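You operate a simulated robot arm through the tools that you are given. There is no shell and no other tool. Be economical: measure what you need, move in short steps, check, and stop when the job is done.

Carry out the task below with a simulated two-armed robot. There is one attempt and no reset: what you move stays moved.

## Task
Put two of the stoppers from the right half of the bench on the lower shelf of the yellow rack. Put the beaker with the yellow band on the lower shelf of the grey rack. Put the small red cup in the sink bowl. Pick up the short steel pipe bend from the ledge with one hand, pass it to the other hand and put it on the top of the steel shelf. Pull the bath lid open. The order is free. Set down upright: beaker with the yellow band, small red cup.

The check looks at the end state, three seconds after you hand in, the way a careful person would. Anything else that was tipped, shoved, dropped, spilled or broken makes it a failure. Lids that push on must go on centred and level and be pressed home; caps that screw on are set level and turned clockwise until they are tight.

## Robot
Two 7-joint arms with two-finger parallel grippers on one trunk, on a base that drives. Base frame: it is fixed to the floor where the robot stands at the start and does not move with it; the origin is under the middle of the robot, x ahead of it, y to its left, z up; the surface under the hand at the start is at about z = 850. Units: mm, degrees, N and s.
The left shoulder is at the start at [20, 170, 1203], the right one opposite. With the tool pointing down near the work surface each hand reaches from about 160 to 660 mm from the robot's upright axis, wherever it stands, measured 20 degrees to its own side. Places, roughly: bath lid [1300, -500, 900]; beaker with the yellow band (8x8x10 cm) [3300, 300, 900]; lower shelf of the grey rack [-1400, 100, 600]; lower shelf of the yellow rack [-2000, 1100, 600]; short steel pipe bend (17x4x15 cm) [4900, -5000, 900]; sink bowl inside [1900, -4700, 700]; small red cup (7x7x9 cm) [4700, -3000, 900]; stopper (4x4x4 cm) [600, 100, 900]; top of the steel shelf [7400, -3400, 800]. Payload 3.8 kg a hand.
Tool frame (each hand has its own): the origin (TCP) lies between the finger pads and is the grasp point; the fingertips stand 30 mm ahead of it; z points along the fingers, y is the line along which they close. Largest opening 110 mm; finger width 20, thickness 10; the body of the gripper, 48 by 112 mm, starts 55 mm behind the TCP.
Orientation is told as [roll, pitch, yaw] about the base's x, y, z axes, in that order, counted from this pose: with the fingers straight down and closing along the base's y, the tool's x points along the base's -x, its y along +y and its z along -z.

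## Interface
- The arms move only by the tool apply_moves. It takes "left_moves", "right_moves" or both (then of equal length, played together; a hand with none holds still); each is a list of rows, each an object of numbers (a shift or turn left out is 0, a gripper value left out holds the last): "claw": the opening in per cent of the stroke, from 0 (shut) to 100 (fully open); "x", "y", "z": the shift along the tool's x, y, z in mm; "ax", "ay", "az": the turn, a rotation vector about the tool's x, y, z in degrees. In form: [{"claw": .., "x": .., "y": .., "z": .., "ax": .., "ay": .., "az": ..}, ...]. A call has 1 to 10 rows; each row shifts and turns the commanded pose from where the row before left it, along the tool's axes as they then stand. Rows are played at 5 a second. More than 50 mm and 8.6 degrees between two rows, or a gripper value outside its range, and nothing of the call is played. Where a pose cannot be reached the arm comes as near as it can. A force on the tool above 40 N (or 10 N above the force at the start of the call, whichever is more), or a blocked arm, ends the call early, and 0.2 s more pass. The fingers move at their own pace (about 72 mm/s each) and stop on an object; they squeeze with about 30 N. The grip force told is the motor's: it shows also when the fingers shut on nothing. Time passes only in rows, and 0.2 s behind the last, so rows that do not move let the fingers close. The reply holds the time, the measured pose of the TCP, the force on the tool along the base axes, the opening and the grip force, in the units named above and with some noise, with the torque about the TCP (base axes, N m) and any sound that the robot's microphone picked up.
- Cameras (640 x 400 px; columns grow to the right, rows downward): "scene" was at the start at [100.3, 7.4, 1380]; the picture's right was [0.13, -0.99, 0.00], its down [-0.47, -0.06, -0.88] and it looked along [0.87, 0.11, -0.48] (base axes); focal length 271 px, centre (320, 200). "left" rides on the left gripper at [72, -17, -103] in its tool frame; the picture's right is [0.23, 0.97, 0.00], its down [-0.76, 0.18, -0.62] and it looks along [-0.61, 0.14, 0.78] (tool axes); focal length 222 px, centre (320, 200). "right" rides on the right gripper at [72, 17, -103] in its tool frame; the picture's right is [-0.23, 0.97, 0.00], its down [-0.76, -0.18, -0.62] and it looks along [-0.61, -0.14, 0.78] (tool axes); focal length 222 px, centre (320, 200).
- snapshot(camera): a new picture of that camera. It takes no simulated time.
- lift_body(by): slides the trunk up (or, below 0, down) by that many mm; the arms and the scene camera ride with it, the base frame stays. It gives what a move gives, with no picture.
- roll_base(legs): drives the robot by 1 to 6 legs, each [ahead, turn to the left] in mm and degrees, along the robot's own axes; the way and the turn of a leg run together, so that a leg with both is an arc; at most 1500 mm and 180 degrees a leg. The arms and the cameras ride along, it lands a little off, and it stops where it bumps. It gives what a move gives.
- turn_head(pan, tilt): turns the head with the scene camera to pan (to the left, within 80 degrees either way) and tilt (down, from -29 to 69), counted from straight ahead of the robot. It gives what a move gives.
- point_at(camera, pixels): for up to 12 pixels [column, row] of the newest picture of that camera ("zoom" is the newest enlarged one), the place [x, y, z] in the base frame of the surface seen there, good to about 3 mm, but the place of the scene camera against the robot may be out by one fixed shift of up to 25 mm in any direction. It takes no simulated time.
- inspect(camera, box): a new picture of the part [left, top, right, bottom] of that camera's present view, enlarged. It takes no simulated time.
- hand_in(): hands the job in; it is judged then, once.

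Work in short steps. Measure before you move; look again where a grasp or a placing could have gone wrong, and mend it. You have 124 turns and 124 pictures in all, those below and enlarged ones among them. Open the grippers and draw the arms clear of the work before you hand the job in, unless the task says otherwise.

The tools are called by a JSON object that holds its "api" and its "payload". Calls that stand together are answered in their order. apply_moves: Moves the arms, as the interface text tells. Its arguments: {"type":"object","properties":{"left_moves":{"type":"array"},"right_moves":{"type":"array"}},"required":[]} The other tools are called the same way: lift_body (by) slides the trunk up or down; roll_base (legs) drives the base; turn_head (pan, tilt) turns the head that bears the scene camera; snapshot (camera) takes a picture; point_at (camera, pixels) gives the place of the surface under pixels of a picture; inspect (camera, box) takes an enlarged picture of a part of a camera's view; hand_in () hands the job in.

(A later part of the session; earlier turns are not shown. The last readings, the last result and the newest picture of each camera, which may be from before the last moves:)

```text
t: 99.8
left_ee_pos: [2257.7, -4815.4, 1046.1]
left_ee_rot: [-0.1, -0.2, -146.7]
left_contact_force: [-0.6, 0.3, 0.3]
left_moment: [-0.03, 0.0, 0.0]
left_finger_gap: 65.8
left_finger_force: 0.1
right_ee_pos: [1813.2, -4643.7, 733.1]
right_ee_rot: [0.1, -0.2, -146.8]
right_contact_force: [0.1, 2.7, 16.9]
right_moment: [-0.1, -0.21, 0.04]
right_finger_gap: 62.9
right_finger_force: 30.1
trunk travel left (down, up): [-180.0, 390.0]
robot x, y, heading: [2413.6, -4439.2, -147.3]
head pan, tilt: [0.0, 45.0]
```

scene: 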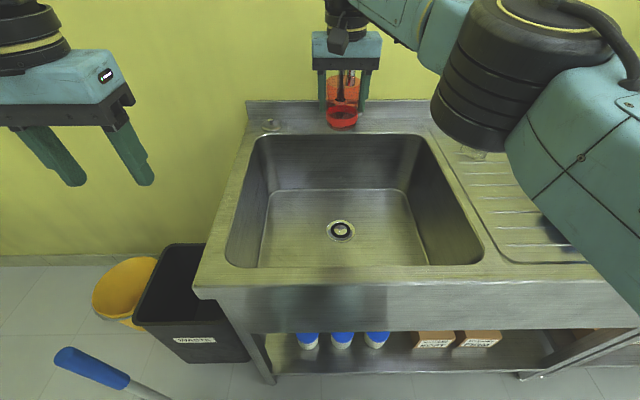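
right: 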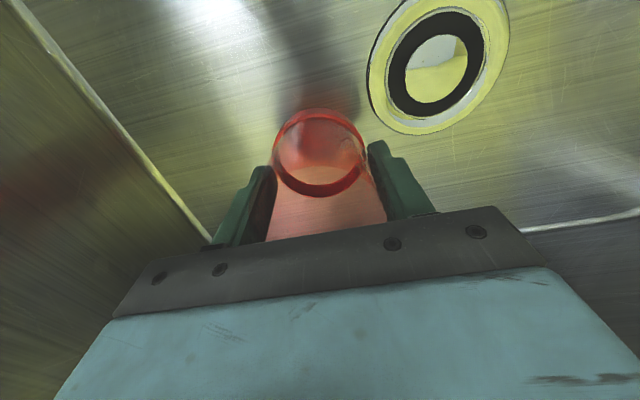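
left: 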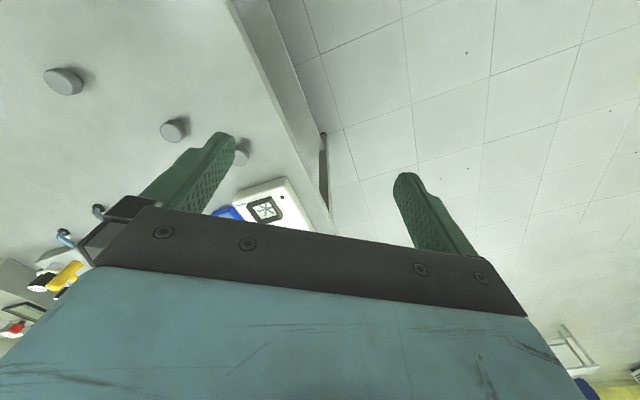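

Contact (16.9 N upward): the cup stands on the bowl floor. Easing 2 mm up, opening, and rising.

{"api": "apply_moves", "payload": {"right_moves": [{"z": -1.5}, {"claw": 75}, {}, {}, {"z": -30}, {"z": -45}, {"z": -45}, {"z": -45}, {"z": -45}, {"z": -45}]}}

{"api": "snapshot", "payload": {"camera": "right"}}

```text
t: 102.0
left_ee_pos: [2256.8, -4816.6, 1044.2]
left_ee_rot: [-0.1, -0.1, -146.7]
left_contact_force: [0.4, -0.1, -0.6]
left_moment: [0.04, -0.03, -0.01]
left_finger_gap: 66.0
left_finger_force: 0.1
right_ee_pos: [1813.6, -4644.8, 986.6]
right_ee_rot: [-0.1, -0.1, -146.7]
right_contact_force: [-0.6, 0.2, -1.1]
right_moment: [0.0, 0.02, -0.01]
right_finger_gap: 82.7
right_finger_force: 0.0
trunk travel left (down, up): [-180.0, 390.0]
robot x, y, heading: [2415.4, -4440.4, -147.2]
head pan, tilt: [0.0, 45.0]
```

```text
93 pictures are left
```

right: 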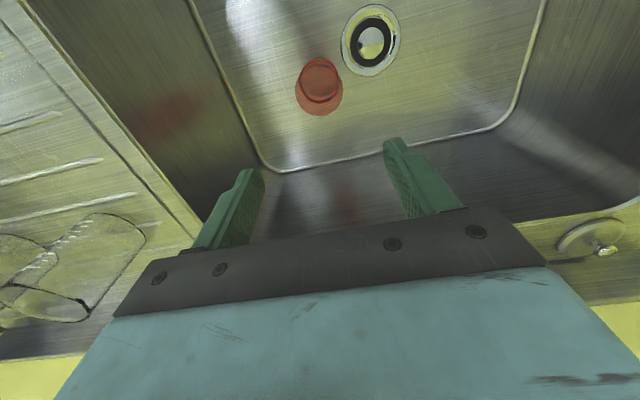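

The cup stands upright in the bowl. Tucking the right hand, raising the trunk back, and driving to view the ledge with the pipe bend.

{"api": "apply_moves", "payload": {"right_moves": [{"x": 46.6, "y": -14, "claw": 60}, {"x": 46.6, "y": -14}, {"x": 46.6, "y": -14}, {"x": 46.6, "y": -14}, {"x": 46.6, "y": -14}, {"x": 46.6, "y": -14}]}}

{"api": "lift_body", "payload": {"by": 120}}

{"api": "roll_base", "payload": {"legs": [[-500, 0], [0, 141], [1150, 0], [0, -32]]}}

{"api": "turn_head", "payload": {"pan": 0, "tilt": 20}}

{"api": "snapshot", "payload": {"camera": "scene"}}

```text
t: 103.4
left_ee_pos: [2257.2, -4816.8, 1042.7]
left_ee_rot: [0.0, 0.0, -146.8]
left_contact_force: [-1.4, 1.0, -0.3]
left_moment: [-0.01, -0.01, 0.01]
left_finger_gap: 66.5
left_finger_force: 0.1
right_ee_pos: [2001.5, -4418.2, 988.3]
right_ee_rot: [0.0, -0.3, -146.7]
right_contact_force: [0.5, 0.1, 1.2]
right_moment: [0.01, -0.01, 0.0]
right_finger_gap: 65.9
right_finger_force: 0.1
trunk travel left (down, up): [-180.0, 390.0]
robot x, y, heading: [2412.4, -4440.8, -147.3]
head pan, tilt: [0.0, 45.0]
```

```text
t: 104.9
left_ee_pos: [2257.4, -4817.5, 1164.5]
left_ee_rot: [-0.1, -0.1, -146.8]
left_contact_force: [-0.2, -0.5, -0.3]
left_moment: [0.04, 0.05, -0.03]
left_finger_gap: 66.1
left_finger_force: 0.0
right_ee_pos: [2000.8, -4420.0, 1109.4]
right_ee_rot: [0.1, -0.1, -146.8]
right_contact_force: [0.2, -1.1, 0.2]
right_moment: [-0.02, 0.01, 0.01]
right_finger_gap: 66.1
right_finger_force: 0.0
trunk travel left (down, up): [-300.0, 270.0]
robot x, y, heading: [2414.5, -4440.6, -147.3]
head pan, tilt: [0.0, 45.0]
```

```text
t: 120.7
left_ee_pos: [4389.2, -4272.1, 1165.3]
left_ee_rot: [-0.1, -0.1, -35.9]
left_contact_force: [-0.1, -0.4, 0.4]
left_moment: [0.08, 0.02, 0.01]
left_finger_gap: 66.0
left_finger_force: 0.0
right_ee_pos: [4109.3, -4653.1, 1109.4]
right_ee_rot: [0.0, -0.1, -35.9]
right_contact_force: [1.0, -0.1, -0.6]
right_moment: [-0.02, 0.0, -0.03]
right_finger_gap: 66.1
right_finger_force: 0.1
trunk travel left (down, up): [-300.0, 270.0]
robot x, y, heading: [3982.4, -4262.5, -36.7]
head pan, tilt: [0.0, 45.0]
```

```text
t: 121.6
left_ee_pos: [4388.6, -4271.6, 1164.7]
left_ee_rot: [-0.1, -0.1, -35.9]
left_contact_force: [-0.8, -0.3, -0.6]
left_moment: [-0.01, 0.01, 0.01]
left_finger_gap: 65.9
left_finger_force: 0.1
right_ee_pos: [4109.2, -4653.2, 1109.4]
right_ee_rot: [0.0, -0.1, -35.9]
right_contact_force: [-0.9, 0.4, 0.4]
right_moment: [0.0, -0.01, 0.01]
right_finger_gap: 66.2
right_finger_force: 0.2
trunk travel left (down, up): [-300.0, 270.0]
robot x, y, heading: [3981.4, -4261.6, -36.4]
head pan, tilt: [0.0, 20.0]
```

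```text
92 pictures are left
```

scene: 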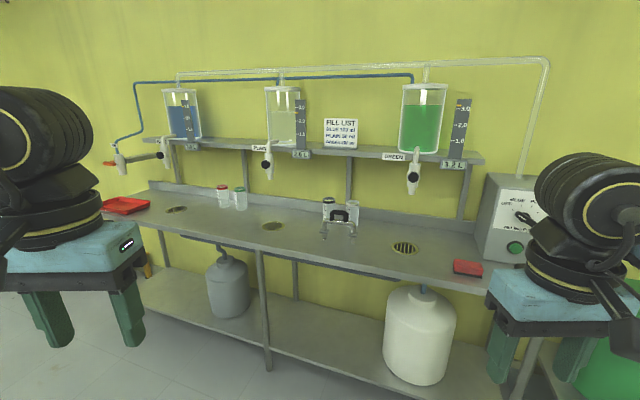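

A steel bent pipe stands at about (339,222) on the ledge. Zoom and measure.

{"api": "inspect", "payload": {"camera": "scene", "box": [280, 170, 420, 280]}}

{"api": "point_at", "payload": {"camera": "scene", "pixels": [[339, 222], [324, 230], [353, 232], [340, 212], [328, 206], [354, 208], [340, 250], [290, 235], [400, 270], [465, 268], [345, 185], [150, 190]]}}

```text
3.64 times, centred on (350, 225) of scene
```

zoom: 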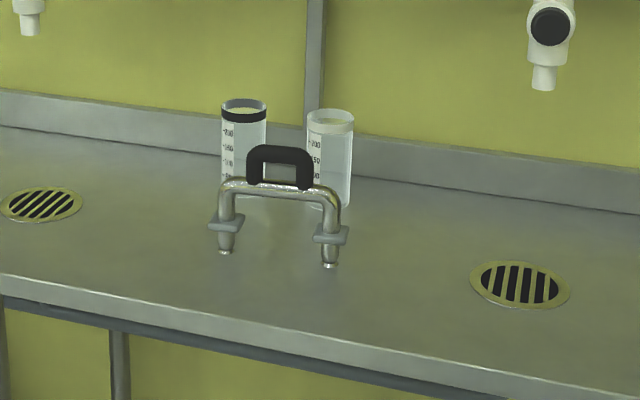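

```text
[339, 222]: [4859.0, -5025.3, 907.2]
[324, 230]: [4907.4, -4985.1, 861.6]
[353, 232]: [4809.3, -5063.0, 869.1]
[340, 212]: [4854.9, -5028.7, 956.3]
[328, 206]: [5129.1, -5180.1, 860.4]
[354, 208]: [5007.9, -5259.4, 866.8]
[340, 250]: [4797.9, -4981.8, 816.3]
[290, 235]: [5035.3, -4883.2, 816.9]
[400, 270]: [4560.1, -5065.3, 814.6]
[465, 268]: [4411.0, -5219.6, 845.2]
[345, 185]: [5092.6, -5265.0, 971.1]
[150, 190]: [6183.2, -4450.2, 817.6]
```

The bend is an inverted U with a black handle, U axis ≈38.6°, handle centre ≈(4858,-5029). I'll plan to hold the handle with the right hand tilted to the right, then take its other end with the left. Driving to face it square.

{"api": "roll_base", "payload": {"legs": [[0, 3.8], [650, 0], [0, -19]]}}

{"api": "turn_head", "payload": {"pan": 0, "tilt": 40}}

{"api": "snapshot", "payload": {"camera": "scene"}}

```text
t: 126.7
left_ee_pos: [4918.1, -4724.1, 1165.6]
left_ee_rot: [0.0, -0.1, -50.7]
left_contact_force: [0.2, -1.1, 0.2]
left_moment: [0.02, -0.02, -0.01]
left_finger_gap: 66.0
left_finger_force: 0.1
right_ee_pos: [4551.6, -5020.3, 1109.6]
right_ee_rot: [0.0, -0.1, -50.8]
right_contact_force: [-0.2, 0.2, 0.7]
right_moment: [0.02, -0.01, -0.01]
right_finger_gap: 65.9
right_finger_force: 0.0
trunk travel left (down, up): [-300.0, 270.0]
robot x, y, heading: [4526.6, -4607.7, -51.5]
head pan, tilt: [0.0, 20.0]
```

```text
t: 127.5
left_ee_pos: [4919.1, -4723.1, 1164.5]
left_ee_rot: [-0.1, -0.1, -50.7]
left_contact_force: [-0.8, -1.2, 0.0]
left_moment: [0.01, 0.0, 0.03]
left_finger_gap: 65.9
left_finger_force: 0.0
right_ee_pos: [4550.9, -5019.1, 1109.1]
right_ee_rot: [0.0, -0.1, -50.9]
right_contact_force: [0.0, 0.2, 0.4]
right_moment: [-0.01, 0.05, 0.02]
right_finger_gap: 65.8
right_finger_force: 0.0
trunk travel left (down, up): [-300.0, 270.0]
robot x, y, heading: [4525.3, -4606.4, -51.4]
head pan, tilt: [0.0, 40.0]
```

```text
90 pictures are left
```

scene: 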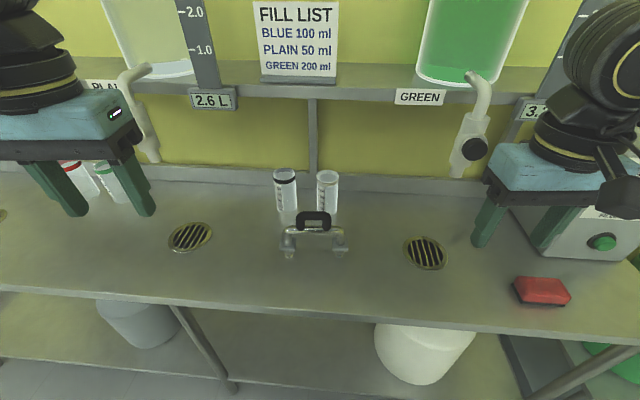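

{"api": "inspect", "payload": {"camera": "scene", "box": [270, 160, 360, 270]}}

{"api": "point_at", "payload": {"camera": "scene", "pixels": [[298, 217], [313, 212], [328, 217], [290, 232], [338, 232], [314, 231], [286, 175], [328, 178], [465, 150], [315, 305], [289, 255], [340, 250]]}}

```text
3.64 times, centred on (315, 215) of scene
```

zoom: 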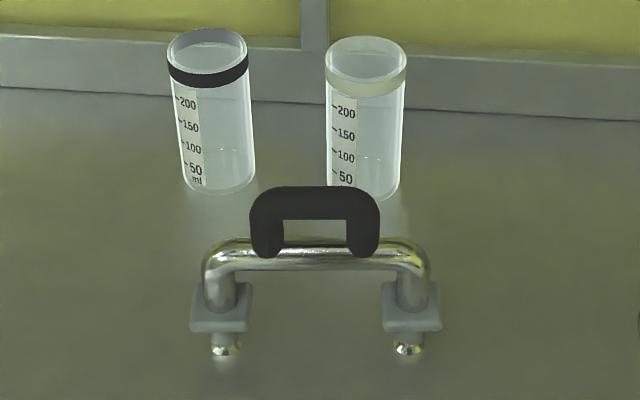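

```text
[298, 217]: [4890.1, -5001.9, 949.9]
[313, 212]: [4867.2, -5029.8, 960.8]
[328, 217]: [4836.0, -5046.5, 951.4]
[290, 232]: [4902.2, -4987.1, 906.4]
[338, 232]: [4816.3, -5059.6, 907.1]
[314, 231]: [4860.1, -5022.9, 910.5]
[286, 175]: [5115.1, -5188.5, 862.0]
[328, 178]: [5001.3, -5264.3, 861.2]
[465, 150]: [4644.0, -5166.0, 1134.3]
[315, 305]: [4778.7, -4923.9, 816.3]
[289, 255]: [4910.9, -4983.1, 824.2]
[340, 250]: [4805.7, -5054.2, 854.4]
```

Handle bar centre ≈(4869,-5026), bar top z≈945, U axis ≈39°; taps hang near, so I'll pick with a vertical right hand closing across the bar. First turning the right tool by -90° in place.

{"api": "apply_moves", "payload": {"right_moves": [{"az": -8.5}, {"az": -8.5}, {"az": -8.5}, {"az": -8.5}, {"az": -8.5}, {"az": -8.5}, {"az": -8.5}, {"az": -8.5}, {"az": -8.5}, {"az": -8.5}]}}

```text
t: 129.7
left_ee_pos: [4918.3, -4724.6, 1164.8]
left_ee_rot: [-0.1, -0.1, -50.8]
left_contact_force: [-0.1, 0.6, -0.6]
left_moment: [-0.04, -0.07, 0.04]
left_finger_gap: 65.9
left_finger_force: 0.1
right_ee_pos: [4507.6, -4963.3, 1126.2]
right_ee_rot: [-0.1, -1.4, 25.6]
right_contact_force: [-0.6, -0.2, -0.6]
right_moment: [-0.02, -0.02, 0.01]
right_finger_gap: 66.0
right_finger_force: 0.0
right hand out of reach, approached as far as the arm can: row 8, 9, 10
trunk travel left (down, up): [-300.0, 270.0]
robot x, y, heading: [4528.4, -4608.8, -51.4]
head pan, tilt: [0.0, 40.0]
```

The wrist is near a limit at that tucked place; I'll move the hand over the handle (height kept) where it should turn more freely.

{"api": "apply_moves", "payload": {"right_moves": [{"x": -36, "y": -27}, {"x": -36, "y": -27}, {"x": -36, "y": -27}, {"x": -36, "y": -27}, {"x": -36, "y": -27}, {"x": -36, "y": -27}, {"x": -36, "y": -27}, {"x": -35, "y": -26}, {"az": -6}, {"az": -7}]}}

{"api": "snapshot", "payload": {"camera": "right"}}

```text
t: 131.9
left_ee_pos: [4919.2, -4724.1, 1164.9]
left_ee_rot: [-0.1, -0.2, -50.8]
left_contact_force: [-0.7, -0.6, -0.1]
left_moment: [0.0, -0.03, 0.0]
left_finger_gap: 66.2
left_finger_force: 0.1
right_ee_pos: [4665.6, -4908.8, 1139.7]
right_ee_rot: [-0.5, -1.1, 38.3]
right_contact_force: [-0.3, 0.3, 0.4]
right_moment: [0.01, 0.0, 0.02]
right_finger_gap: 65.9
right_finger_force: 0.0
right hand out of reach, approached as far as the arm can: row 2, 3, 4, 5, 6, 7, 8, 9, 10
trunk travel left (down, up): [-300.0, 270.0]
robot x, y, heading: [4528.5, -4611.2, -51.3]
head pan, tilt: [0.0, 40.0]
```

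```text
88 pictures are left
```

right: 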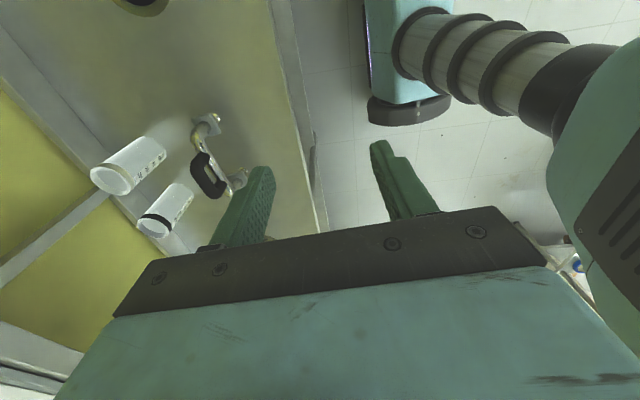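

That wrist direction runs into its limit. I'll turn the right hand the other way (towards yaw -141°), in mid-front of the robot.

{"api": "apply_moves", "payload": {"right_moves": [{"az": 8.5}, {"az": 8.5}, {"az": 8.5}, {"az": 8.5}, {"az": 8.5}, {"az": 8.5}, {"az": 8.5}, {"az": 8.5}, {"az": 8.5}, {"az": 8.5}]}}

{"api": "apply_moves", "payload": {"right_moves": [{"az": 8.5}, {"az": 8.5}, {"az": 8.5}, {"az": 8.5}, {"az": 8.5}, {"az": 8.5}, {"az": 8.5}, {"az": 8.5}, {"az": 8.5}, {"az": 8.5}]}}

```text
t: 134.1
left_ee_pos: [4920.4, -4723.2, 1163.3]
left_ee_rot: [-0.1, -0.1, -50.8]
left_contact_force: [0.1, 0.0, -0.5]
left_moment: [-0.02, -0.02, 0.01]
left_finger_gap: 65.9
left_finger_force: 0.0
right_ee_pos: [4665.9, -4909.3, 1139.7]
right_ee_rot: [1.2, -0.5, -46.7]
right_contact_force: [-0.9, 0.2, -0.2]
right_moment: [-0.02, -0.02, 0.02]
right_finger_gap: 65.9
right_finger_force: 0.0
trunk travel left (down, up): [-300.0, 270.0]
robot x, y, heading: [4528.5, -4609.7, -51.4]
head pan, tilt: [0.0, 40.0]
```

```text
t: 136.3
left_ee_pos: [4919.0, -4724.6, 1164.9]
left_ee_rot: [-0.1, -0.1, -50.8]
left_contact_force: [0.3, -0.9, -0.7]
left_moment: [0.0, -0.01, -0.02]
left_finger_gap: 66.0
left_finger_force: 0.0
right_ee_pos: [4665.3, -4908.8, 1139.6]
right_ee_rot: [0.5, 1.3, -131.8]
right_contact_force: [0.0, -0.7, 0.7]
right_moment: [-0.01, -0.04, -0.03]
right_finger_gap: 66.0
right_finger_force: 0.1
trunk travel left (down, up): [-300.0, 270.0]
robot x, y, heading: [4527.7, -4608.7, -51.5]
head pan, tilt: [0.0, 40.0]
```

This direction works. Before moving in I'll check where the upper shelf and taps are relative to the hand path.

{"api": "point_at", "payload": {"camera": "scene", "pixels": [[400, 72], [400, 85], [250, 80], [472, 100], [470, 170], [475, 80], [150, 155], [135, 75], [300, 85], [440, 15]]}}

```text
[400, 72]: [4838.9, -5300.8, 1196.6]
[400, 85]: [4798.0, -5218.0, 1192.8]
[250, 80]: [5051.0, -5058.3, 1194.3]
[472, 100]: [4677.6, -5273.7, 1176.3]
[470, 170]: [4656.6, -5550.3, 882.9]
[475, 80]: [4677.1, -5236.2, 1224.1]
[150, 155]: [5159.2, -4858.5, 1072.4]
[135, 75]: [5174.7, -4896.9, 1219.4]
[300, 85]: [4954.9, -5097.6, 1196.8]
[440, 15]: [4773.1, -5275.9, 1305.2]
```

The shelf edge lies ~110 mm behind the handle at z≈1180, so the vertical hand has room. Aligning yaw and moving over the handle.

{"api": "apply_moves", "payload": {"right_moves": [{"az": 4.6, "claw": 55}, {"az": 4.6}, {"x": 14.7, "y": 43.8}, {"x": 14.7, "y": 43.8}, {"x": 14.7, "y": 43.8}, {"x": 14.7, "y": 43.8}, {"x": 14.7, "y": 43.8}, {"z": 40}, {}]}}

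{"api": "snapshot", "payload": {"camera": "right"}}

```text
t: 138.3
left_ee_pos: [4918.6, -4724.0, 1163.7]
left_ee_rot: [-0.1, -0.1, -50.9]
left_contact_force: [0.8, -0.3, 0.6]
left_moment: [-0.01, -0.02, 0.01]
left_finger_gap: 66.1
left_finger_force: 0.1
right_ee_pos: [4860.9, -5032.2, 1102.1]
right_ee_rot: [0.5, 1.1, -140.7]
right_contact_force: [0.1, 0.1, -0.2]
right_moment: [0.01, -0.01, -0.01]
right_finger_gap: 60.4
right_finger_force: 0.0
trunk travel left (down, up): [-300.0, 270.0]
robot x, y, heading: [4526.7, -4608.2, -51.3]
head pan, tilt: [0.0, 40.0]
```

```text
87 pictures are left
```

right: 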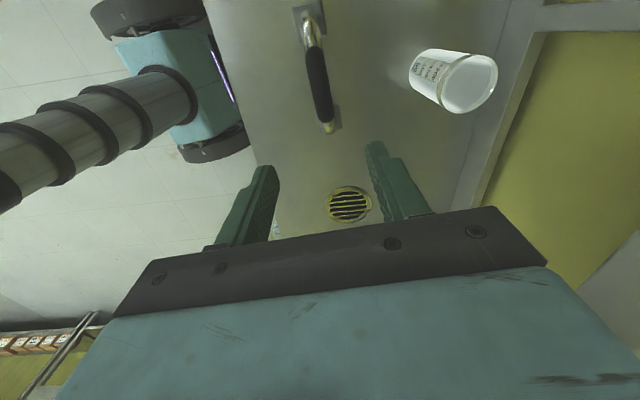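

{"api": "point_at", "payload": {"camera": "right", "pixels": [[312, 58], [319, 85], [325, 112], [313, 30], [328, 127], [305, 20]]}}

{"api": "inspect", "payload": {"camera": "right", "box": [260, 0, 380, 150]}}

```text
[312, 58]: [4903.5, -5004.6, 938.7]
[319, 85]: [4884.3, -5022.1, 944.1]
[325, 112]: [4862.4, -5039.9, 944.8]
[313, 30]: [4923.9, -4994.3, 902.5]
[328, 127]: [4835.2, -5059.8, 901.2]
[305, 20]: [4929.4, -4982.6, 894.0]
```

```text
2.67 times, centred on (320, 75) of right
```

zoom: 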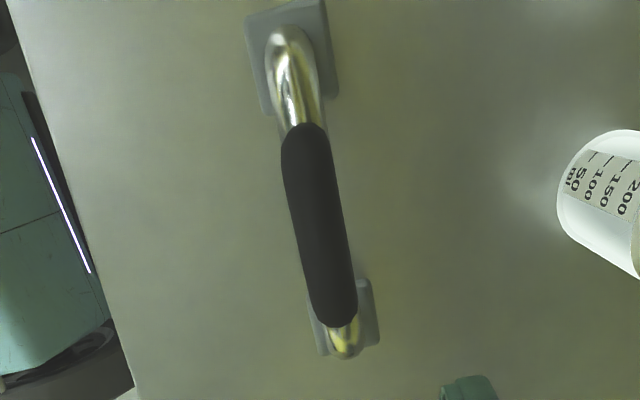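

Bar centre is (4884,-5022), top z 944. I'll grip ~12 mm toward its right end: shift, descend to z≈952, and check.

{"api": "apply_moves", "payload": {"right_moves": [{"x": 12, "y": 7, "az": -1.5}, {"z": 45}, {"z": 45}, {"z": 40}, {"z": 18}, {}]}}

{"api": "snapshot", "payload": {"camera": "right"}}

{"api": "snapshot", "payload": {"camera": "scene"}}

```text
t: 139.7
left_ee_pos: [4919.6, -4724.1, 1164.1]
left_ee_rot: [-0.1, -0.1, -50.7]
left_contact_force: [0.6, 0.0, -0.3]
left_moment: [-0.02, 0.01, 0.02]
left_finger_gap: 66.3
left_finger_force: 0.0
right_ee_pos: [4878.3, -5030.5, 953.9]
right_ee_rot: [0.4, 1.2, -139.2]
right_contact_force: [0.3, -0.4, -0.5]
right_moment: [0.01, -0.01, -0.01]
right_finger_gap: 60.6
right_finger_force: 0.1
trunk travel left (down, up): [-300.0, 270.0]
robot x, y, heading: [4527.6, -4608.3, -51.3]
head pan, tilt: [0.0, 40.0]
```

```text
85 pictures are left
```

right: 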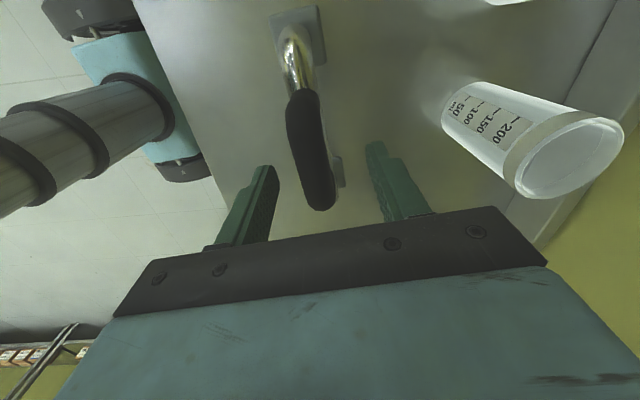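

```text
84 pictures are left
```

scene: 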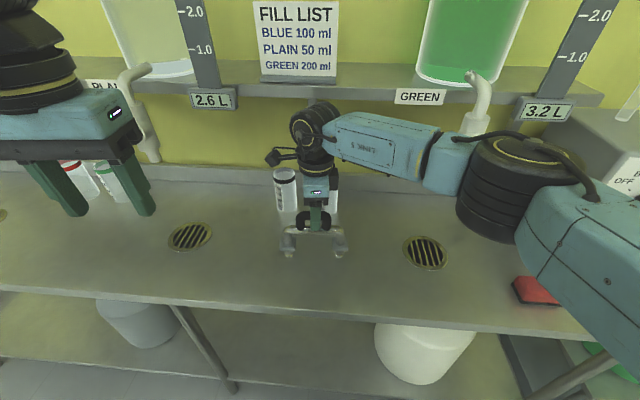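

Handle lies between the fingers, no contacts. Closing and lifting 130 mm.

{"api": "apply_moves", "payload": {"right_moves": [{"claw": 0}, {}, {}, {}, {"z": -10}, {"z": -30}, {"z": -30}, {"z": -30}, {"z": -30}, {}]}}

{"api": "snapshot", "payload": {"camera": "scene"}}

```text
t: 141.9
left_ee_pos: [4918.6, -4724.5, 1163.3]
left_ee_rot: [0.0, -0.1, -50.7]
left_contact_force: [0.4, 1.2, 0.3]
left_moment: [0.03, 0.02, 0.01]
left_finger_gap: 66.1
left_finger_force: 0.0
right_ee_pos: [4876.9, -5030.4, 1083.4]
right_ee_rot: [0.3, 1.3, -139.2]
right_contact_force: [-0.9, -0.5, -2.1]
right_moment: [-0.01, 0.03, 0.03]
right_finger_gap: 20.3
right_finger_force: 29.7
trunk travel left (down, up): [-300.0, 270.0]
robot x, y, heading: [4526.5, -4605.7, -51.4]
head pan, tilt: [0.0, 40.0]
```

```text
83 pictures are left
```

scene: 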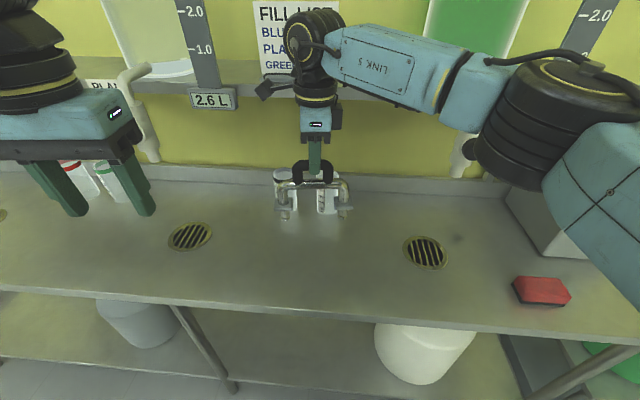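

It's held and light (~2 N). I'll back off into free space, then bring the left hand in horizontally from the left to take the left elbow.

{"api": "roll_base", "payload": {"legs": [[-550, 0]]}}

{"api": "apply_moves", "payload": {"left_moves": [{"az": -8.5, "claw": 70}, {"az": -8.5}, {"az": -8.5}, {"az": -8.5}, {"az": -8.5}, {"az": -8.5}, {"az": -8.5}, {"az": -8.5}, {"az": -8.5}, {"az": -8.5}], "right_moves": [{}, {"x": -20, "y": -20}, {"x": -20, "y": -20}, {"x": -20, "y": -20}, {}, {}, {}, {}, {}, {}]}}

{"api": "turn_head", "payload": {"pan": 0, "tilt": 35}}

{"api": "snapshot", "payload": {"camera": "scene"}}

```text
t: 145.1
left_ee_pos: [4572.9, -4289.5, 1164.5]
left_ee_rot: [-0.1, -0.1, -50.8]
left_contact_force: [0.2, -0.2, 0.6]
left_moment: [0.0, -0.02, -0.03]
left_finger_gap: 66.1
left_finger_force: 0.1
right_ee_pos: [4531.2, -4595.5, 1084.7]
right_ee_rot: [0.5, 1.2, -139.4]
right_contact_force: [-1.1, -0.2, -1.9]
right_moment: [-0.04, 0.04, 0.02]
right_finger_gap: 20.2
right_finger_force: 30.0
trunk travel left (down, up): [-300.0, 270.0]
robot x, y, heading: [4185.5, -4176.5, -51.2]
head pan, tilt: [0.0, 40.0]
```

```text
t: 147.3
left_ee_pos: [4575.2, -4290.4, 1165.4]
left_ee_rot: [-0.1, 0.1, 34.4]
left_contact_force: [-0.7, -0.5, 0.6]
left_moment: [0.05, 0.03, 0.04]
left_finger_gap: 77.2
left_finger_force: 0.1
right_ee_pos: [4446.6, -4590.2, 1083.1]
right_ee_rot: [0.4, 1.2, -139.3]
right_contact_force: [0.1, 0.1, -2.9]
right_moment: [-0.01, 0.01, 0.01]
right_finger_gap: 20.3
right_finger_force: 30.0
trunk travel left (down, up): [-300.0, 270.0]
robot x, y, heading: [4183.0, -4175.8, -51.3]
head pan, tilt: [0.0, 40.0]
```

```text
t: 148.0
left_ee_pos: [4573.2, -4291.0, 1164.9]
left_ee_rot: [-0.1, 0.1, 34.1]
left_contact_force: [0.6, -0.9, -0.1]
left_moment: [0.03, 0.01, 0.0]
left_finger_gap: 77.0
left_finger_force: 0.1
right_ee_pos: [4445.3, -4591.3, 1082.0]
right_ee_rot: [0.4, 1.1, -139.2]
right_contact_force: [-0.2, -0.9, -2.1]
right_moment: [0.0, -0.03, 0.02]
right_finger_gap: 20.2
right_finger_force: 29.5
trunk travel left (down, up): [-300.0, 270.0]
robot x, y, heading: [4179.6, -4173.9, -51.2]
head pan, tilt: [0.0, 35.0]
```

```text
82 pictures are left
```

scene: 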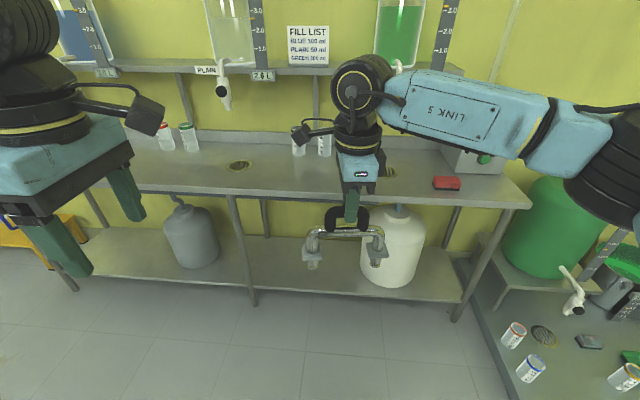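

Both wrists fine. Now tilting the left hand by ~75° so its fingers point right.

{"api": "apply_moves", "payload": {"left_moves": [{"ay": 8.4, "az": -2.5}, {"ay": 8.4, "az": -2.5}, {"ay": 8.4}, {"ay": 8.4}, {"ay": 8.4}, {"ay": 8.4}, {"ay": 8.4}, {"ay": 8.4}, {"ay": 8.4}, {}]}}

{"api": "inspect", "payload": {"camera": "scene", "box": [240, 140, 440, 300]}}

{"api": "point_at", "payload": {"camera": "zoom", "pixels": [[250, 232], [290, 225], [238, 260], [430, 225], [450, 260], [240, 290], [340, 190]]}}

```text
refused: row 1 steps farther than a row can; nothing moved
```

```text
2.50 times, centred on (340, 220) of scene
```

zoom: 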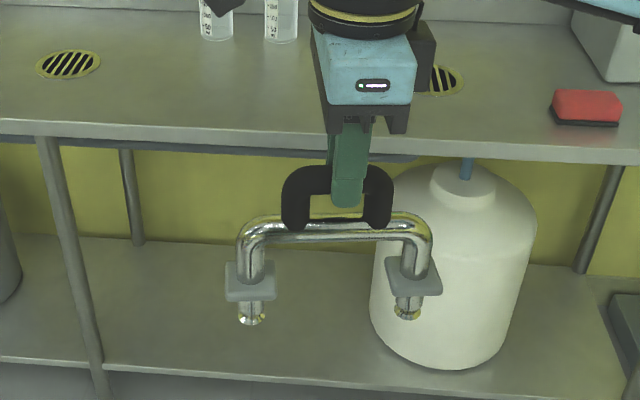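

```text
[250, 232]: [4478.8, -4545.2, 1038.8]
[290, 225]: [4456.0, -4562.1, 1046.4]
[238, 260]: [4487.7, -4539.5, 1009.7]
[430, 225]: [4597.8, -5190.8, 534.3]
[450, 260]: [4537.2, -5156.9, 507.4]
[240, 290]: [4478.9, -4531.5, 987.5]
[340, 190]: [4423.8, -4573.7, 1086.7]
```

Elbow centre ≈(4492,-4550,1010). The combined turn was slightly too big; repeating with separate rows.

{"api": "apply_moves", "payload": {"left_moves": [{"ay": 8.4}, {"ay": 8.4}, {"ay": 8.4}, {"ay": 8.4}, {"ay": 8.4}, {"ay": 8.4}, {"ay": 8.4}, {"ay": 8.4}, {"ay": 8.4}, {}]}}

{"api": "snapshot", "payload": {"camera": "left"}}

```text
t: 150.2
left_ee_pos: [4572.7, -4291.1, 1164.8]
left_ee_rot: [-0.5, 75.8, 33.8]
left_contact_force: [-1.4, 0.5, -0.8]
left_moment: [-0.06, -0.01, -0.02]
left_finger_gap: 77.0
left_finger_force: 0.1
right_ee_pos: [4444.8, -4589.9, 1083.0]
right_ee_rot: [0.4, 1.2, -139.3]
right_contact_force: [0.7, 0.0, -2.5]
right_moment: [0.0, -0.02, 0.02]
right_finger_gap: 20.4
right_finger_force: 30.5
trunk travel left (down, up): [-300.0, 270.0]
robot x, y, heading: [4184.6, -4174.9, -51.2]
head pan, tilt: [0.0, 35.0]
```

```text
80 pictures are left
```

left: 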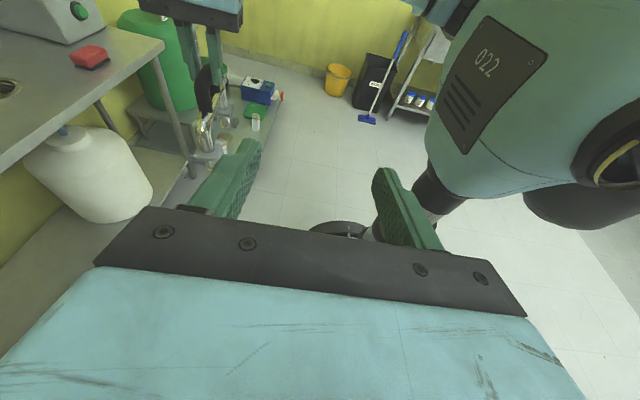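

Left fingers now point right. Correcting yaw by 6.8° and moving to a pre-grasp 100 mm left of the elbow.

{"api": "apply_moves", "payload": {"left_moves": [{"ax": 6.6, "az": -1.67}, {"x": -24, "y": -36}, {"x": -24, "y": -36}, {"x": -24, "y": -36}, {"x": -24, "y": -35}, {"z": 40}, {"z": 40}, {"z": 40}, {"z": 40}, {}]}}

{"api": "snapshot", "payload": {"camera": "left"}}

{"api": "snapshot", "payload": {"camera": "scene"}}

```text
t: 152.4
left_ee_pos: [4568.4, -4485.4, 1030.8]
left_ee_rot: [-0.4, 75.6, 40.6]
left_contact_force: [0.2, 0.1, 0.0]
left_moment: [0.02, 0.0, -0.01]
left_finger_gap: 77.1
left_finger_force: 0.0
right_ee_pos: [4446.8, -4590.8, 1083.5]
right_ee_rot: [0.3, 1.3, -139.3]
right_contact_force: [0.4, 0.0, -1.5]
right_moment: [-0.02, 0.03, 0.01]
right_finger_gap: 20.1
right_finger_force: 29.9
trunk travel left (down, up): [-300.0, 270.0]
robot x, y, heading: [4179.0, -4173.1, -51.6]
head pan, tilt: [0.0, 35.0]
```

```text
79 pictures are left
```

left: 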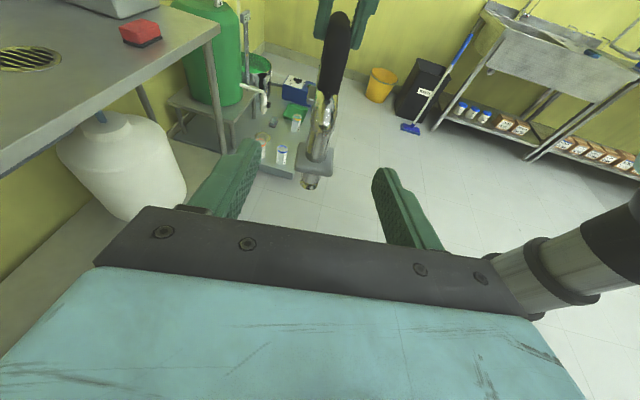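

```text
78 pictures are left
```

scene: 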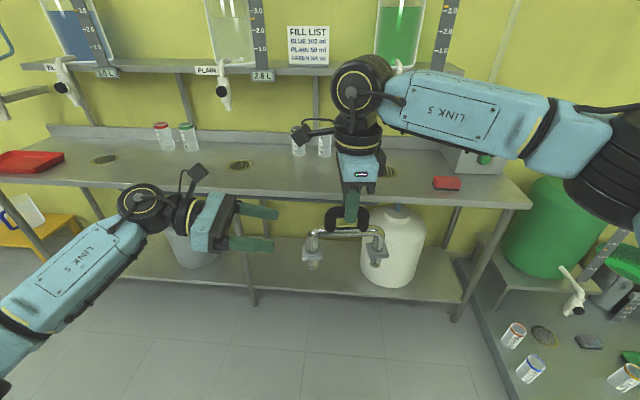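

{"api": "point_at", "payload": {"camera": "left", "pixels": [[327, 105], [325, 120], [320, 135], [312, 160], [333, 80], [338, 45]]}}

```text
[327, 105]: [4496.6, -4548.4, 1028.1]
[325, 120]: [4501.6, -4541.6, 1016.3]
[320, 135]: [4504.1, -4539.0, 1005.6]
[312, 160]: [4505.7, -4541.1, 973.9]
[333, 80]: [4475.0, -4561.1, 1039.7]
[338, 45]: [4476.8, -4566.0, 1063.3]
```

Elbow surface at (4501,-4541,1016): straight ahead of the left fingers. Moving in 98 mm and closing.

{"api": "apply_moves", "payload": {"left_moves": [{"z": 33, "x": 3}, {"z": 33, "x": 2}, {"z": 31}, {}, {"claw": 0}, {}, {}, {}, {}]}}

{"api": "snapshot", "payload": {"camera": "left"}}

```text
t: 154.4
left_ee_pos: [4494.7, -4548.1, 1012.1]
left_ee_rot: [-0.3, 75.7, 40.6]
left_contact_force: [-1.9, 0.1, 0.2]
left_moment: [0.1, 0.0, -0.01]
left_finger_gap: 21.9
left_finger_force: 30.1
right_ee_pos: [4446.4, -4590.0, 1083.2]
right_ee_rot: [0.4, 1.2, -139.3]
right_contact_force: [2.2, -0.9, -3.4]
right_moment: [-0.12, -0.12, -0.14]
right_finger_gap: 20.2
right_finger_force: 30.1
trunk travel left (down, up): [-300.0, 270.0]
robot x, y, heading: [4182.9, -4178.0, -51.3]
head pan, tilt: [0.0, 35.0]
```

```text
77 pictures are left
```

left: 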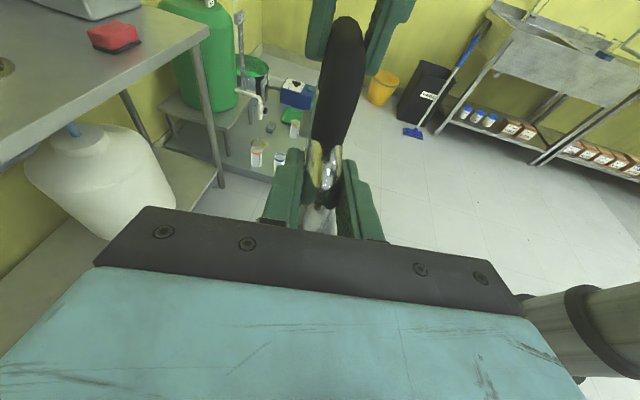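

Left holds the elbow (gap 22, 30 N). Opening the right hand and raising it clear.

{"api": "apply_moves", "payload": {"right_moves": [{"claw": 60}, {}, {}, {"z": -30}, {"z": -40}, {"z": -40}, {"x": -40}, {"x": -40}, {"x": -40}, {}]}}

{"api": "snapshot", "payload": {"camera": "scene"}}

```text
t: 156.6
left_ee_pos: [4494.5, -4547.3, 1011.6]
left_ee_rot: [-0.3, 75.7, 40.6]
left_contact_force: [-0.4, 0.3, 0.5]
left_moment: [0.08, -0.07, 0.0]
left_finger_gap: 22.0
left_finger_force: 30.1
right_ee_pos: [4351.8, -4669.0, 1190.1]
right_ee_rot: [0.4, 1.2, -139.2]
right_contact_force: [0.6, 0.0, 0.1]
right_moment: [-0.01, 0.0, -0.01]
right_finger_gap: 66.0
right_finger_force: 0.1
trunk travel left (down, up): [-300.0, 270.0]
robot x, y, heading: [4186.5, -4177.0, -51.5]
head pan, tilt: [0.0, 35.0]
```

```text
76 pictures are left
```

scene: 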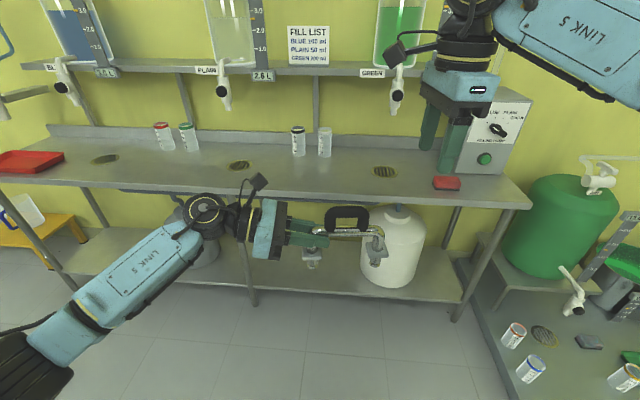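

Handover succeeded: only the left hand holds the bend. Turning the right wrist back, then driving toward the steel shelf with a look from (5500,-3550).

{"api": "apply_moves", "payload": {"right_moves": [{"az": -8.5}, {"az": -8.5}, {"az": -8.5}, {"az": -8.5}, {"az": -8.5}, {"az": -8.5}, {"az": -8.5}, {"az": -8.5}, {"az": -8.5}, {"az": -8.5}]}}

{"api": "roll_base", "payload": {"legs": [[0, 77], [1400, 0], [0, -15]]}}

{"api": "turn_head", "payload": {"pan": 0, "tilt": 15}}

{"api": "snapshot", "payload": {"camera": "scene"}}

```text
t: 158.8
left_ee_pos: [4493.3, -4548.1, 1012.0]
left_ee_rot: [-0.3, 75.6, 40.7]
left_contact_force: [-1.0, -0.1, -0.1]
left_moment: [0.11, -0.09, -0.01]
left_finger_gap: 21.7
left_finger_force: 29.5
right_ee_pos: [4353.8, -4669.9, 1190.0]
right_ee_rot: [1.1, -0.3, -54.0]
right_contact_force: [-1.2, -0.3, -0.7]
right_moment: [0.01, -0.03, 0.0]
right_finger_gap: 66.2
right_finger_force: 0.1
trunk travel left (down, up): [-300.0, 270.0]
robot x, y, heading: [4182.4, -4175.3, -51.5]
head pan, tilt: [0.0, 35.0]
```

```text
t: 170.0
left_ee_pos: [5936.8, -3495.9, 1011.3]
left_ee_rot: [-0.3, 75.7, 101.1]
left_contact_force: [0.3, 0.0, -0.1]
left_moment: [0.12, 0.03, 0.01]
left_finger_gap: 22.1
left_finger_force: 30.2
right_ee_pos: [5973.2, -3678.9, 1190.2]
right_ee_rot: [1.3, -0.2, 6.2]
right_contact_force: [-0.1, -1.6, 0.4]
right_moment: [0.07, -0.01, 0.0]
right_finger_gap: 66.0
right_finger_force: 0.0
trunk travel left (down, up): [-300.0, 270.0]
robot x, y, heading: [5462.2, -3584.8, 9.2]
head pan, tilt: [0.0, 35.0]
```

```text
t: 170.8
left_ee_pos: [5935.5, -3495.0, 1011.1]
left_ee_rot: [-0.3, 75.7, 101.1]
left_contact_force: [-0.1, -1.5, 0.3]
left_moment: [0.12, 0.02, 0.04]
left_finger_gap: 21.7
left_finger_force: 30.0
right_ee_pos: [5973.5, -3677.9, 1188.7]
right_ee_rot: [1.2, -0.4, 6.1]
right_contact_force: [0.4, 0.5, -0.6]
right_moment: [-0.01, 0.0, -0.02]
right_finger_gap: 66.3
right_finger_force: 0.1
trunk travel left (down, up): [-300.0, 270.0]
robot x, y, heading: [5459.0, -3583.9, 9.1]
head pan, tilt: [0.0, 15.0]
```

```text
75 pictures are left
```

scene: 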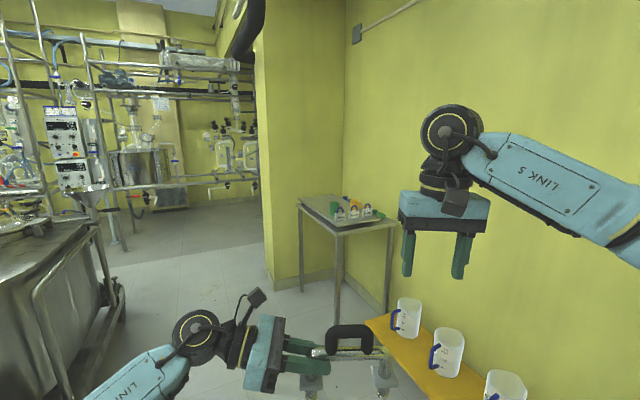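

The small steel shelf is at (345,215), yellow stool in front right. Measuring.

{"api": "inspect", "payload": {"camera": "scene", "box": [260, 170, 420, 320]}}

{"api": "point_at", "payload": {"camera": "scene", "pixels": [[300, 198], [338, 235], [392, 222], [320, 210], [345, 212], [360, 215], [335, 320], [370, 320], [320, 325], [375, 310], [302, 285], [110, 300]]}}

```text
2.67 times, centred on (340, 245) of scene
```

zoom: 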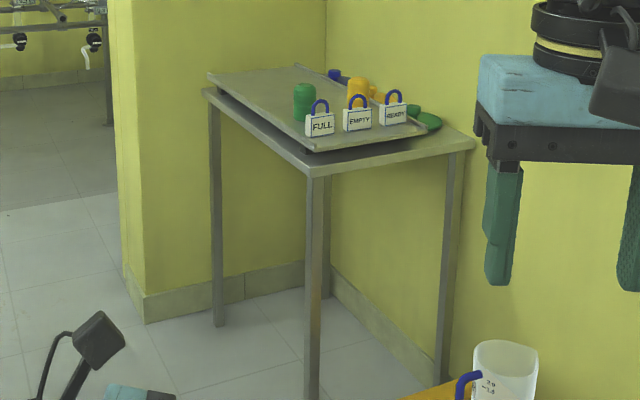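

```text
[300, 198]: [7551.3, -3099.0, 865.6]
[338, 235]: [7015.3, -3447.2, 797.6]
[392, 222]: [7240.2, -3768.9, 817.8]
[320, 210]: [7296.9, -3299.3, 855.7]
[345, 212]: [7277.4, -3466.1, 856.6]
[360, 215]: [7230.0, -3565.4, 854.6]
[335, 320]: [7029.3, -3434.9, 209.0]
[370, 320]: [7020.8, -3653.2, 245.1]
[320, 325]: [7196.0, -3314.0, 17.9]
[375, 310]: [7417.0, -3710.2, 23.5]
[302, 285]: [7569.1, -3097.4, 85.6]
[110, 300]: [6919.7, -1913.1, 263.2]
```

The shelf top (z≈802) carries a tray with padlocks; I need a closer look for the free part. Raising the trunk and driving closer.

{"api": "lift_body", "payload": {"by": 150}}

{"api": "roll_base", "payload": {"legs": [[0, 5], [960, 0], [0, -14]]}}

{"api": "turn_head", "payload": {"pan": 0, "tilt": 35}}

{"api": "snapshot", "payload": {"camera": "scene"}}

```text
t: 172.6
left_ee_pos: [5937.6, -3495.5, 1161.2]
left_ee_rot: [-0.2, 75.6, 101.1]
left_contact_force: [-0.2, 0.0, -1.8]
left_moment: [0.12, 0.03, 0.02]
left_finger_gap: 21.8
left_finger_force: 30.2
right_ee_pos: [5973.0, -3678.7, 1339.2]
right_ee_rot: [1.1, -0.3, 6.2]
right_contact_force: [-0.9, 0.2, -0.4]
right_moment: [-0.01, 0.0, 0.01]
right_finger_gap: 65.8
right_finger_force: 0.1
trunk travel left (down, up): [-450.0, 120.0]
robot x, y, heading: [5457.3, -3584.2, 9.0]
head pan, tilt: [0.0, 15.0]
```

```text
t: 178.9
left_ee_pos: [6878.5, -3329.5, 1161.6]
left_ee_rot: [-0.3, 75.8, 92.4]
left_contact_force: [-0.6, -0.1, -2.5]
left_moment: [0.1, 0.02, 0.0]
left_finger_gap: 21.7
left_finger_force: 30.0
right_ee_pos: [6885.5, -3516.6, 1340.3]
right_ee_rot: [1.3, -0.4, -2.5]
right_contact_force: [-0.7, 0.0, 0.4]
right_moment: [0.07, -0.03, -0.02]
right_finger_gap: 66.1
right_finger_force: 0.1
trunk travel left (down, up): [-450.0, 120.0]
robot x, y, heading: [6393.0, -3341.9, 0.5]
head pan, tilt: [0.0, 15.0]
```

```text
t: 179.8
left_ee_pos: [6878.5, -3329.4, 1160.4]
left_ee_rot: [-0.3, 75.8, 92.5]
left_contact_force: [0.1, -0.1, -1.3]
left_moment: [0.12, 0.04, 0.01]
left_finger_gap: 21.7
left_finger_force: 30.3
right_ee_pos: [6886.1, -3516.5, 1340.2]
right_ee_rot: [1.2, -0.4, -2.6]
right_contact_force: [-0.3, -0.1, -0.4]
right_moment: [0.02, 0.03, -0.02]
right_finger_gap: 66.0
right_finger_force: 0.1
trunk travel left (down, up): [-450.0, 120.0]
robot x, y, heading: [6390.1, -3345.7, 0.5]
head pan, tilt: [0.0, 35.0]
```

```text
73 pictures are left
```

scene: 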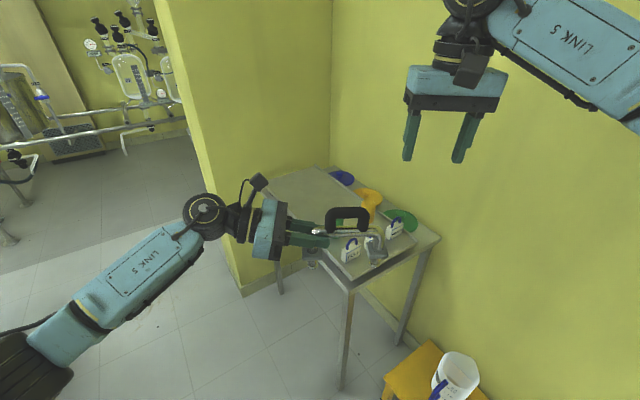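

{"api": "inspect", "payload": {"camera": "scene", "box": [250, 150, 450, 300]}}

{"api": "point_at", "payload": {"camera": "zoom", "pixels": [[200, 90], [100, 115], [350, 315], [430, 300], [480, 270], [580, 225], [530, 220], [240, 120], [300, 120], [420, 120]]}}

{"api": "snapshot", "payload": {"camera": "right"}}

```text
2.67 times, centred on (350, 225) of scene
```

zoom: 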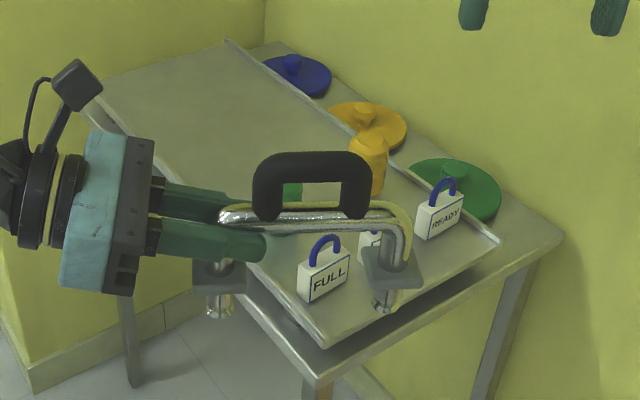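

```text
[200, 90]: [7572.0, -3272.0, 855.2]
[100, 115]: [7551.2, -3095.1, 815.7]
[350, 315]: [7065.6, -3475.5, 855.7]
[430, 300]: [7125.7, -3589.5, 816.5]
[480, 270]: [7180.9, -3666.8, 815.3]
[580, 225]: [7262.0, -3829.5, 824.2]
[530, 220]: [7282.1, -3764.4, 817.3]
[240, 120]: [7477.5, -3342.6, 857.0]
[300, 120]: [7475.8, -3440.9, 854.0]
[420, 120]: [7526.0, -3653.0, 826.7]
```

```text
71 pictures are left
```

right: 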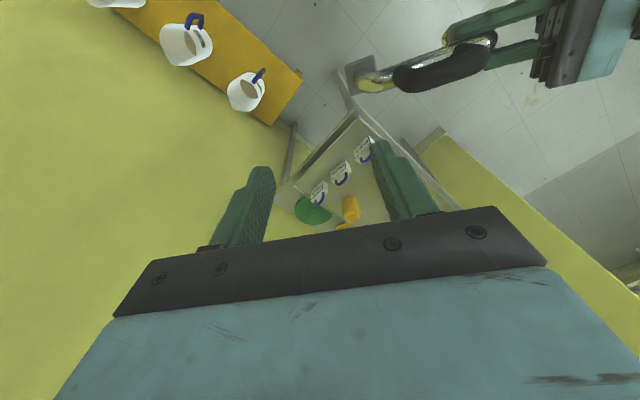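

{"api": "point_at", "payload": {"camera": "zoom", "pixels": [[318, 372], [558, 238], [328, 335], [495, 240], [226, 45], [90, 105], [275, 48], [270, 255], [400, 175], [35, 385], [240, 300]]}}

{"api": "point_at", "payload": {"camera": "scene", "pixels": [[243, 292], [200, 200], [280, 290], [100, 250], [300, 330], [190, 270]]}}

```text
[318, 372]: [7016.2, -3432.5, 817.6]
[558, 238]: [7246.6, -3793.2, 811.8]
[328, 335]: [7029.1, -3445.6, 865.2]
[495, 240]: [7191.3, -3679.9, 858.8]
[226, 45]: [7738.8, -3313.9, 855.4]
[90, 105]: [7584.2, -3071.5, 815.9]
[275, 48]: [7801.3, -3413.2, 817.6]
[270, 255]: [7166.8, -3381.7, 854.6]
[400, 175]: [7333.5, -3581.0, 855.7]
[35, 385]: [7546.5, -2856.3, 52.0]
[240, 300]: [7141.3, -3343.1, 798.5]
```

```text
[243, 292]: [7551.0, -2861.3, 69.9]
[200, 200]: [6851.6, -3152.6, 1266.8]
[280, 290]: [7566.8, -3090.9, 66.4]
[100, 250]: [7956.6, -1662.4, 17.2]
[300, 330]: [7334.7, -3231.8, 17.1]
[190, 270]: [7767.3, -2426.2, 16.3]
```

The raised plate (z≈840) covers most of the shelf, with a big free area around (7410,-3360). I'll drive to (6915,-3090), heading -30°, avoiding the pillar corner at (7551,-2861).

{"api": "roll_base", "payload": {"legs": [[0, 25.4], [575, 0], [0, -56]]}}

{"api": "turn_head", "payload": {"pan": 0, "tilt": 45}}

{"api": "snapshot", "payload": {"camera": "scene"}}

{"api": "snapshot", "payload": {"camera": "right"}}

```text
t: 186.8
left_ee_pos: [7352.0, -3321.2, 1160.8]
left_ee_rot: [-0.1, 75.6, 62.7]
left_contact_force: [0.0, -1.0, -1.6]
left_moment: [0.17, -0.04, 0.0]
left_finger_gap: 21.8
left_finger_force: 29.7
right_ee_pos: [7266.1, -3487.0, 1340.6]
right_ee_rot: [1.3, -0.3, -32.3]
right_contact_force: [0.6, 0.0, 0.0]
right_moment: [-0.01, -0.01, 0.03]
right_finger_gap: 66.2
right_finger_force: 0.0
trunk travel left (down, up): [-450.0, 120.0]
robot x, y, heading: [6922.4, -3095.7, -29.2]
head pan, tilt: [0.0, 35.0]
```

```text
t: 187.6
left_ee_pos: [7351.3, -3319.9, 1162.3]
left_ee_rot: [-0.3, 75.7, 62.6]
left_contact_force: [0.6, -0.1, -2.3]
left_moment: [0.12, -0.09, 0.01]
left_finger_gap: 21.5
left_finger_force: 29.9
right_ee_pos: [7266.8, -3486.4, 1339.7]
right_ee_rot: [1.2, -0.4, -32.3]
right_contact_force: [0.1, 0.7, -0.1]
right_moment: [-0.01, -0.02, 0.02]
right_finger_gap: 66.2
right_finger_force: 0.1
trunk travel left (down, up): [-450.0, 120.0]
robot x, y, heading: [6923.6, -3092.9, -29.4]
head pan, tilt: [0.0, 45.0]
```

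```text
70 pictures are left
```

scene: 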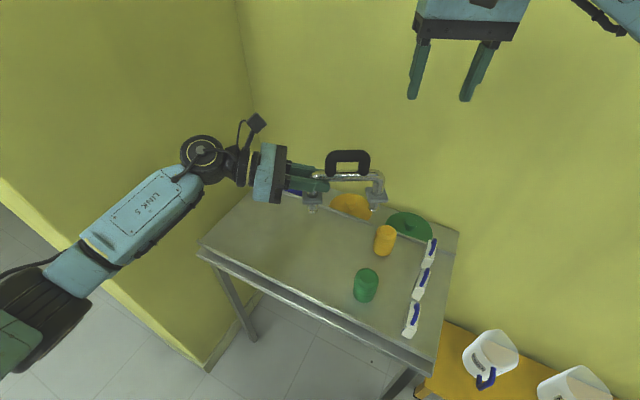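

```text
69 pictures are left
```

right: 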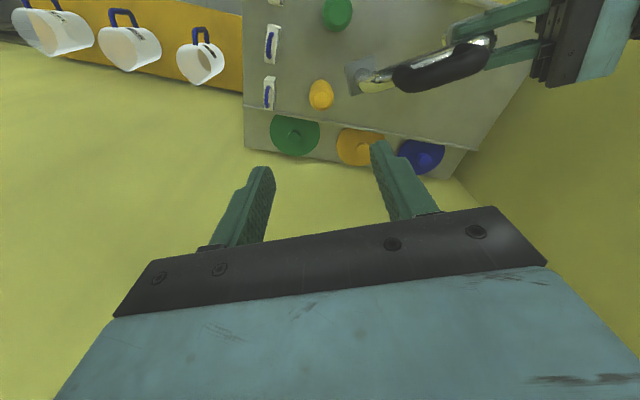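

Now the free part of the plate is plainly visible around (290,235). Measuring it and the neighbours.

{"api": "point_at", "payload": {"camera": "scene", "pixels": [[290, 235], [365, 290], [385, 245], [260, 240], [320, 260], [300, 205], [205, 245], [250, 200], [330, 225], [353, 300], [377, 256]]}}

{"api": "point_at", "payload": {"camera": "right", "pixels": [[400, 120], [330, 60], [450, 140], [300, 60], [340, 25], [372, 80], [470, 125]]}}

```text
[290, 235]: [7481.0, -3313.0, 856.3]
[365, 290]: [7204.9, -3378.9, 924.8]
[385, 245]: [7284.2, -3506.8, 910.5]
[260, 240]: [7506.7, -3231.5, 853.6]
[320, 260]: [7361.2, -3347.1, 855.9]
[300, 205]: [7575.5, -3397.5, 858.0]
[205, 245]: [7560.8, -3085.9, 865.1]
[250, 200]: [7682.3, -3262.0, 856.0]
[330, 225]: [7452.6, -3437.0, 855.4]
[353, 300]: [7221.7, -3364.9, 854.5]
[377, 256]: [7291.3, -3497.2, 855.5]
```

```text
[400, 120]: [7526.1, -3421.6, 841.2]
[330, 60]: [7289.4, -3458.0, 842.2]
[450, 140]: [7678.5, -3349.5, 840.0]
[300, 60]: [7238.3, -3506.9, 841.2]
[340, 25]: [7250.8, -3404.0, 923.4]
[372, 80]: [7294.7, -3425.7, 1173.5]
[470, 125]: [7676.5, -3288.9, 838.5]
```

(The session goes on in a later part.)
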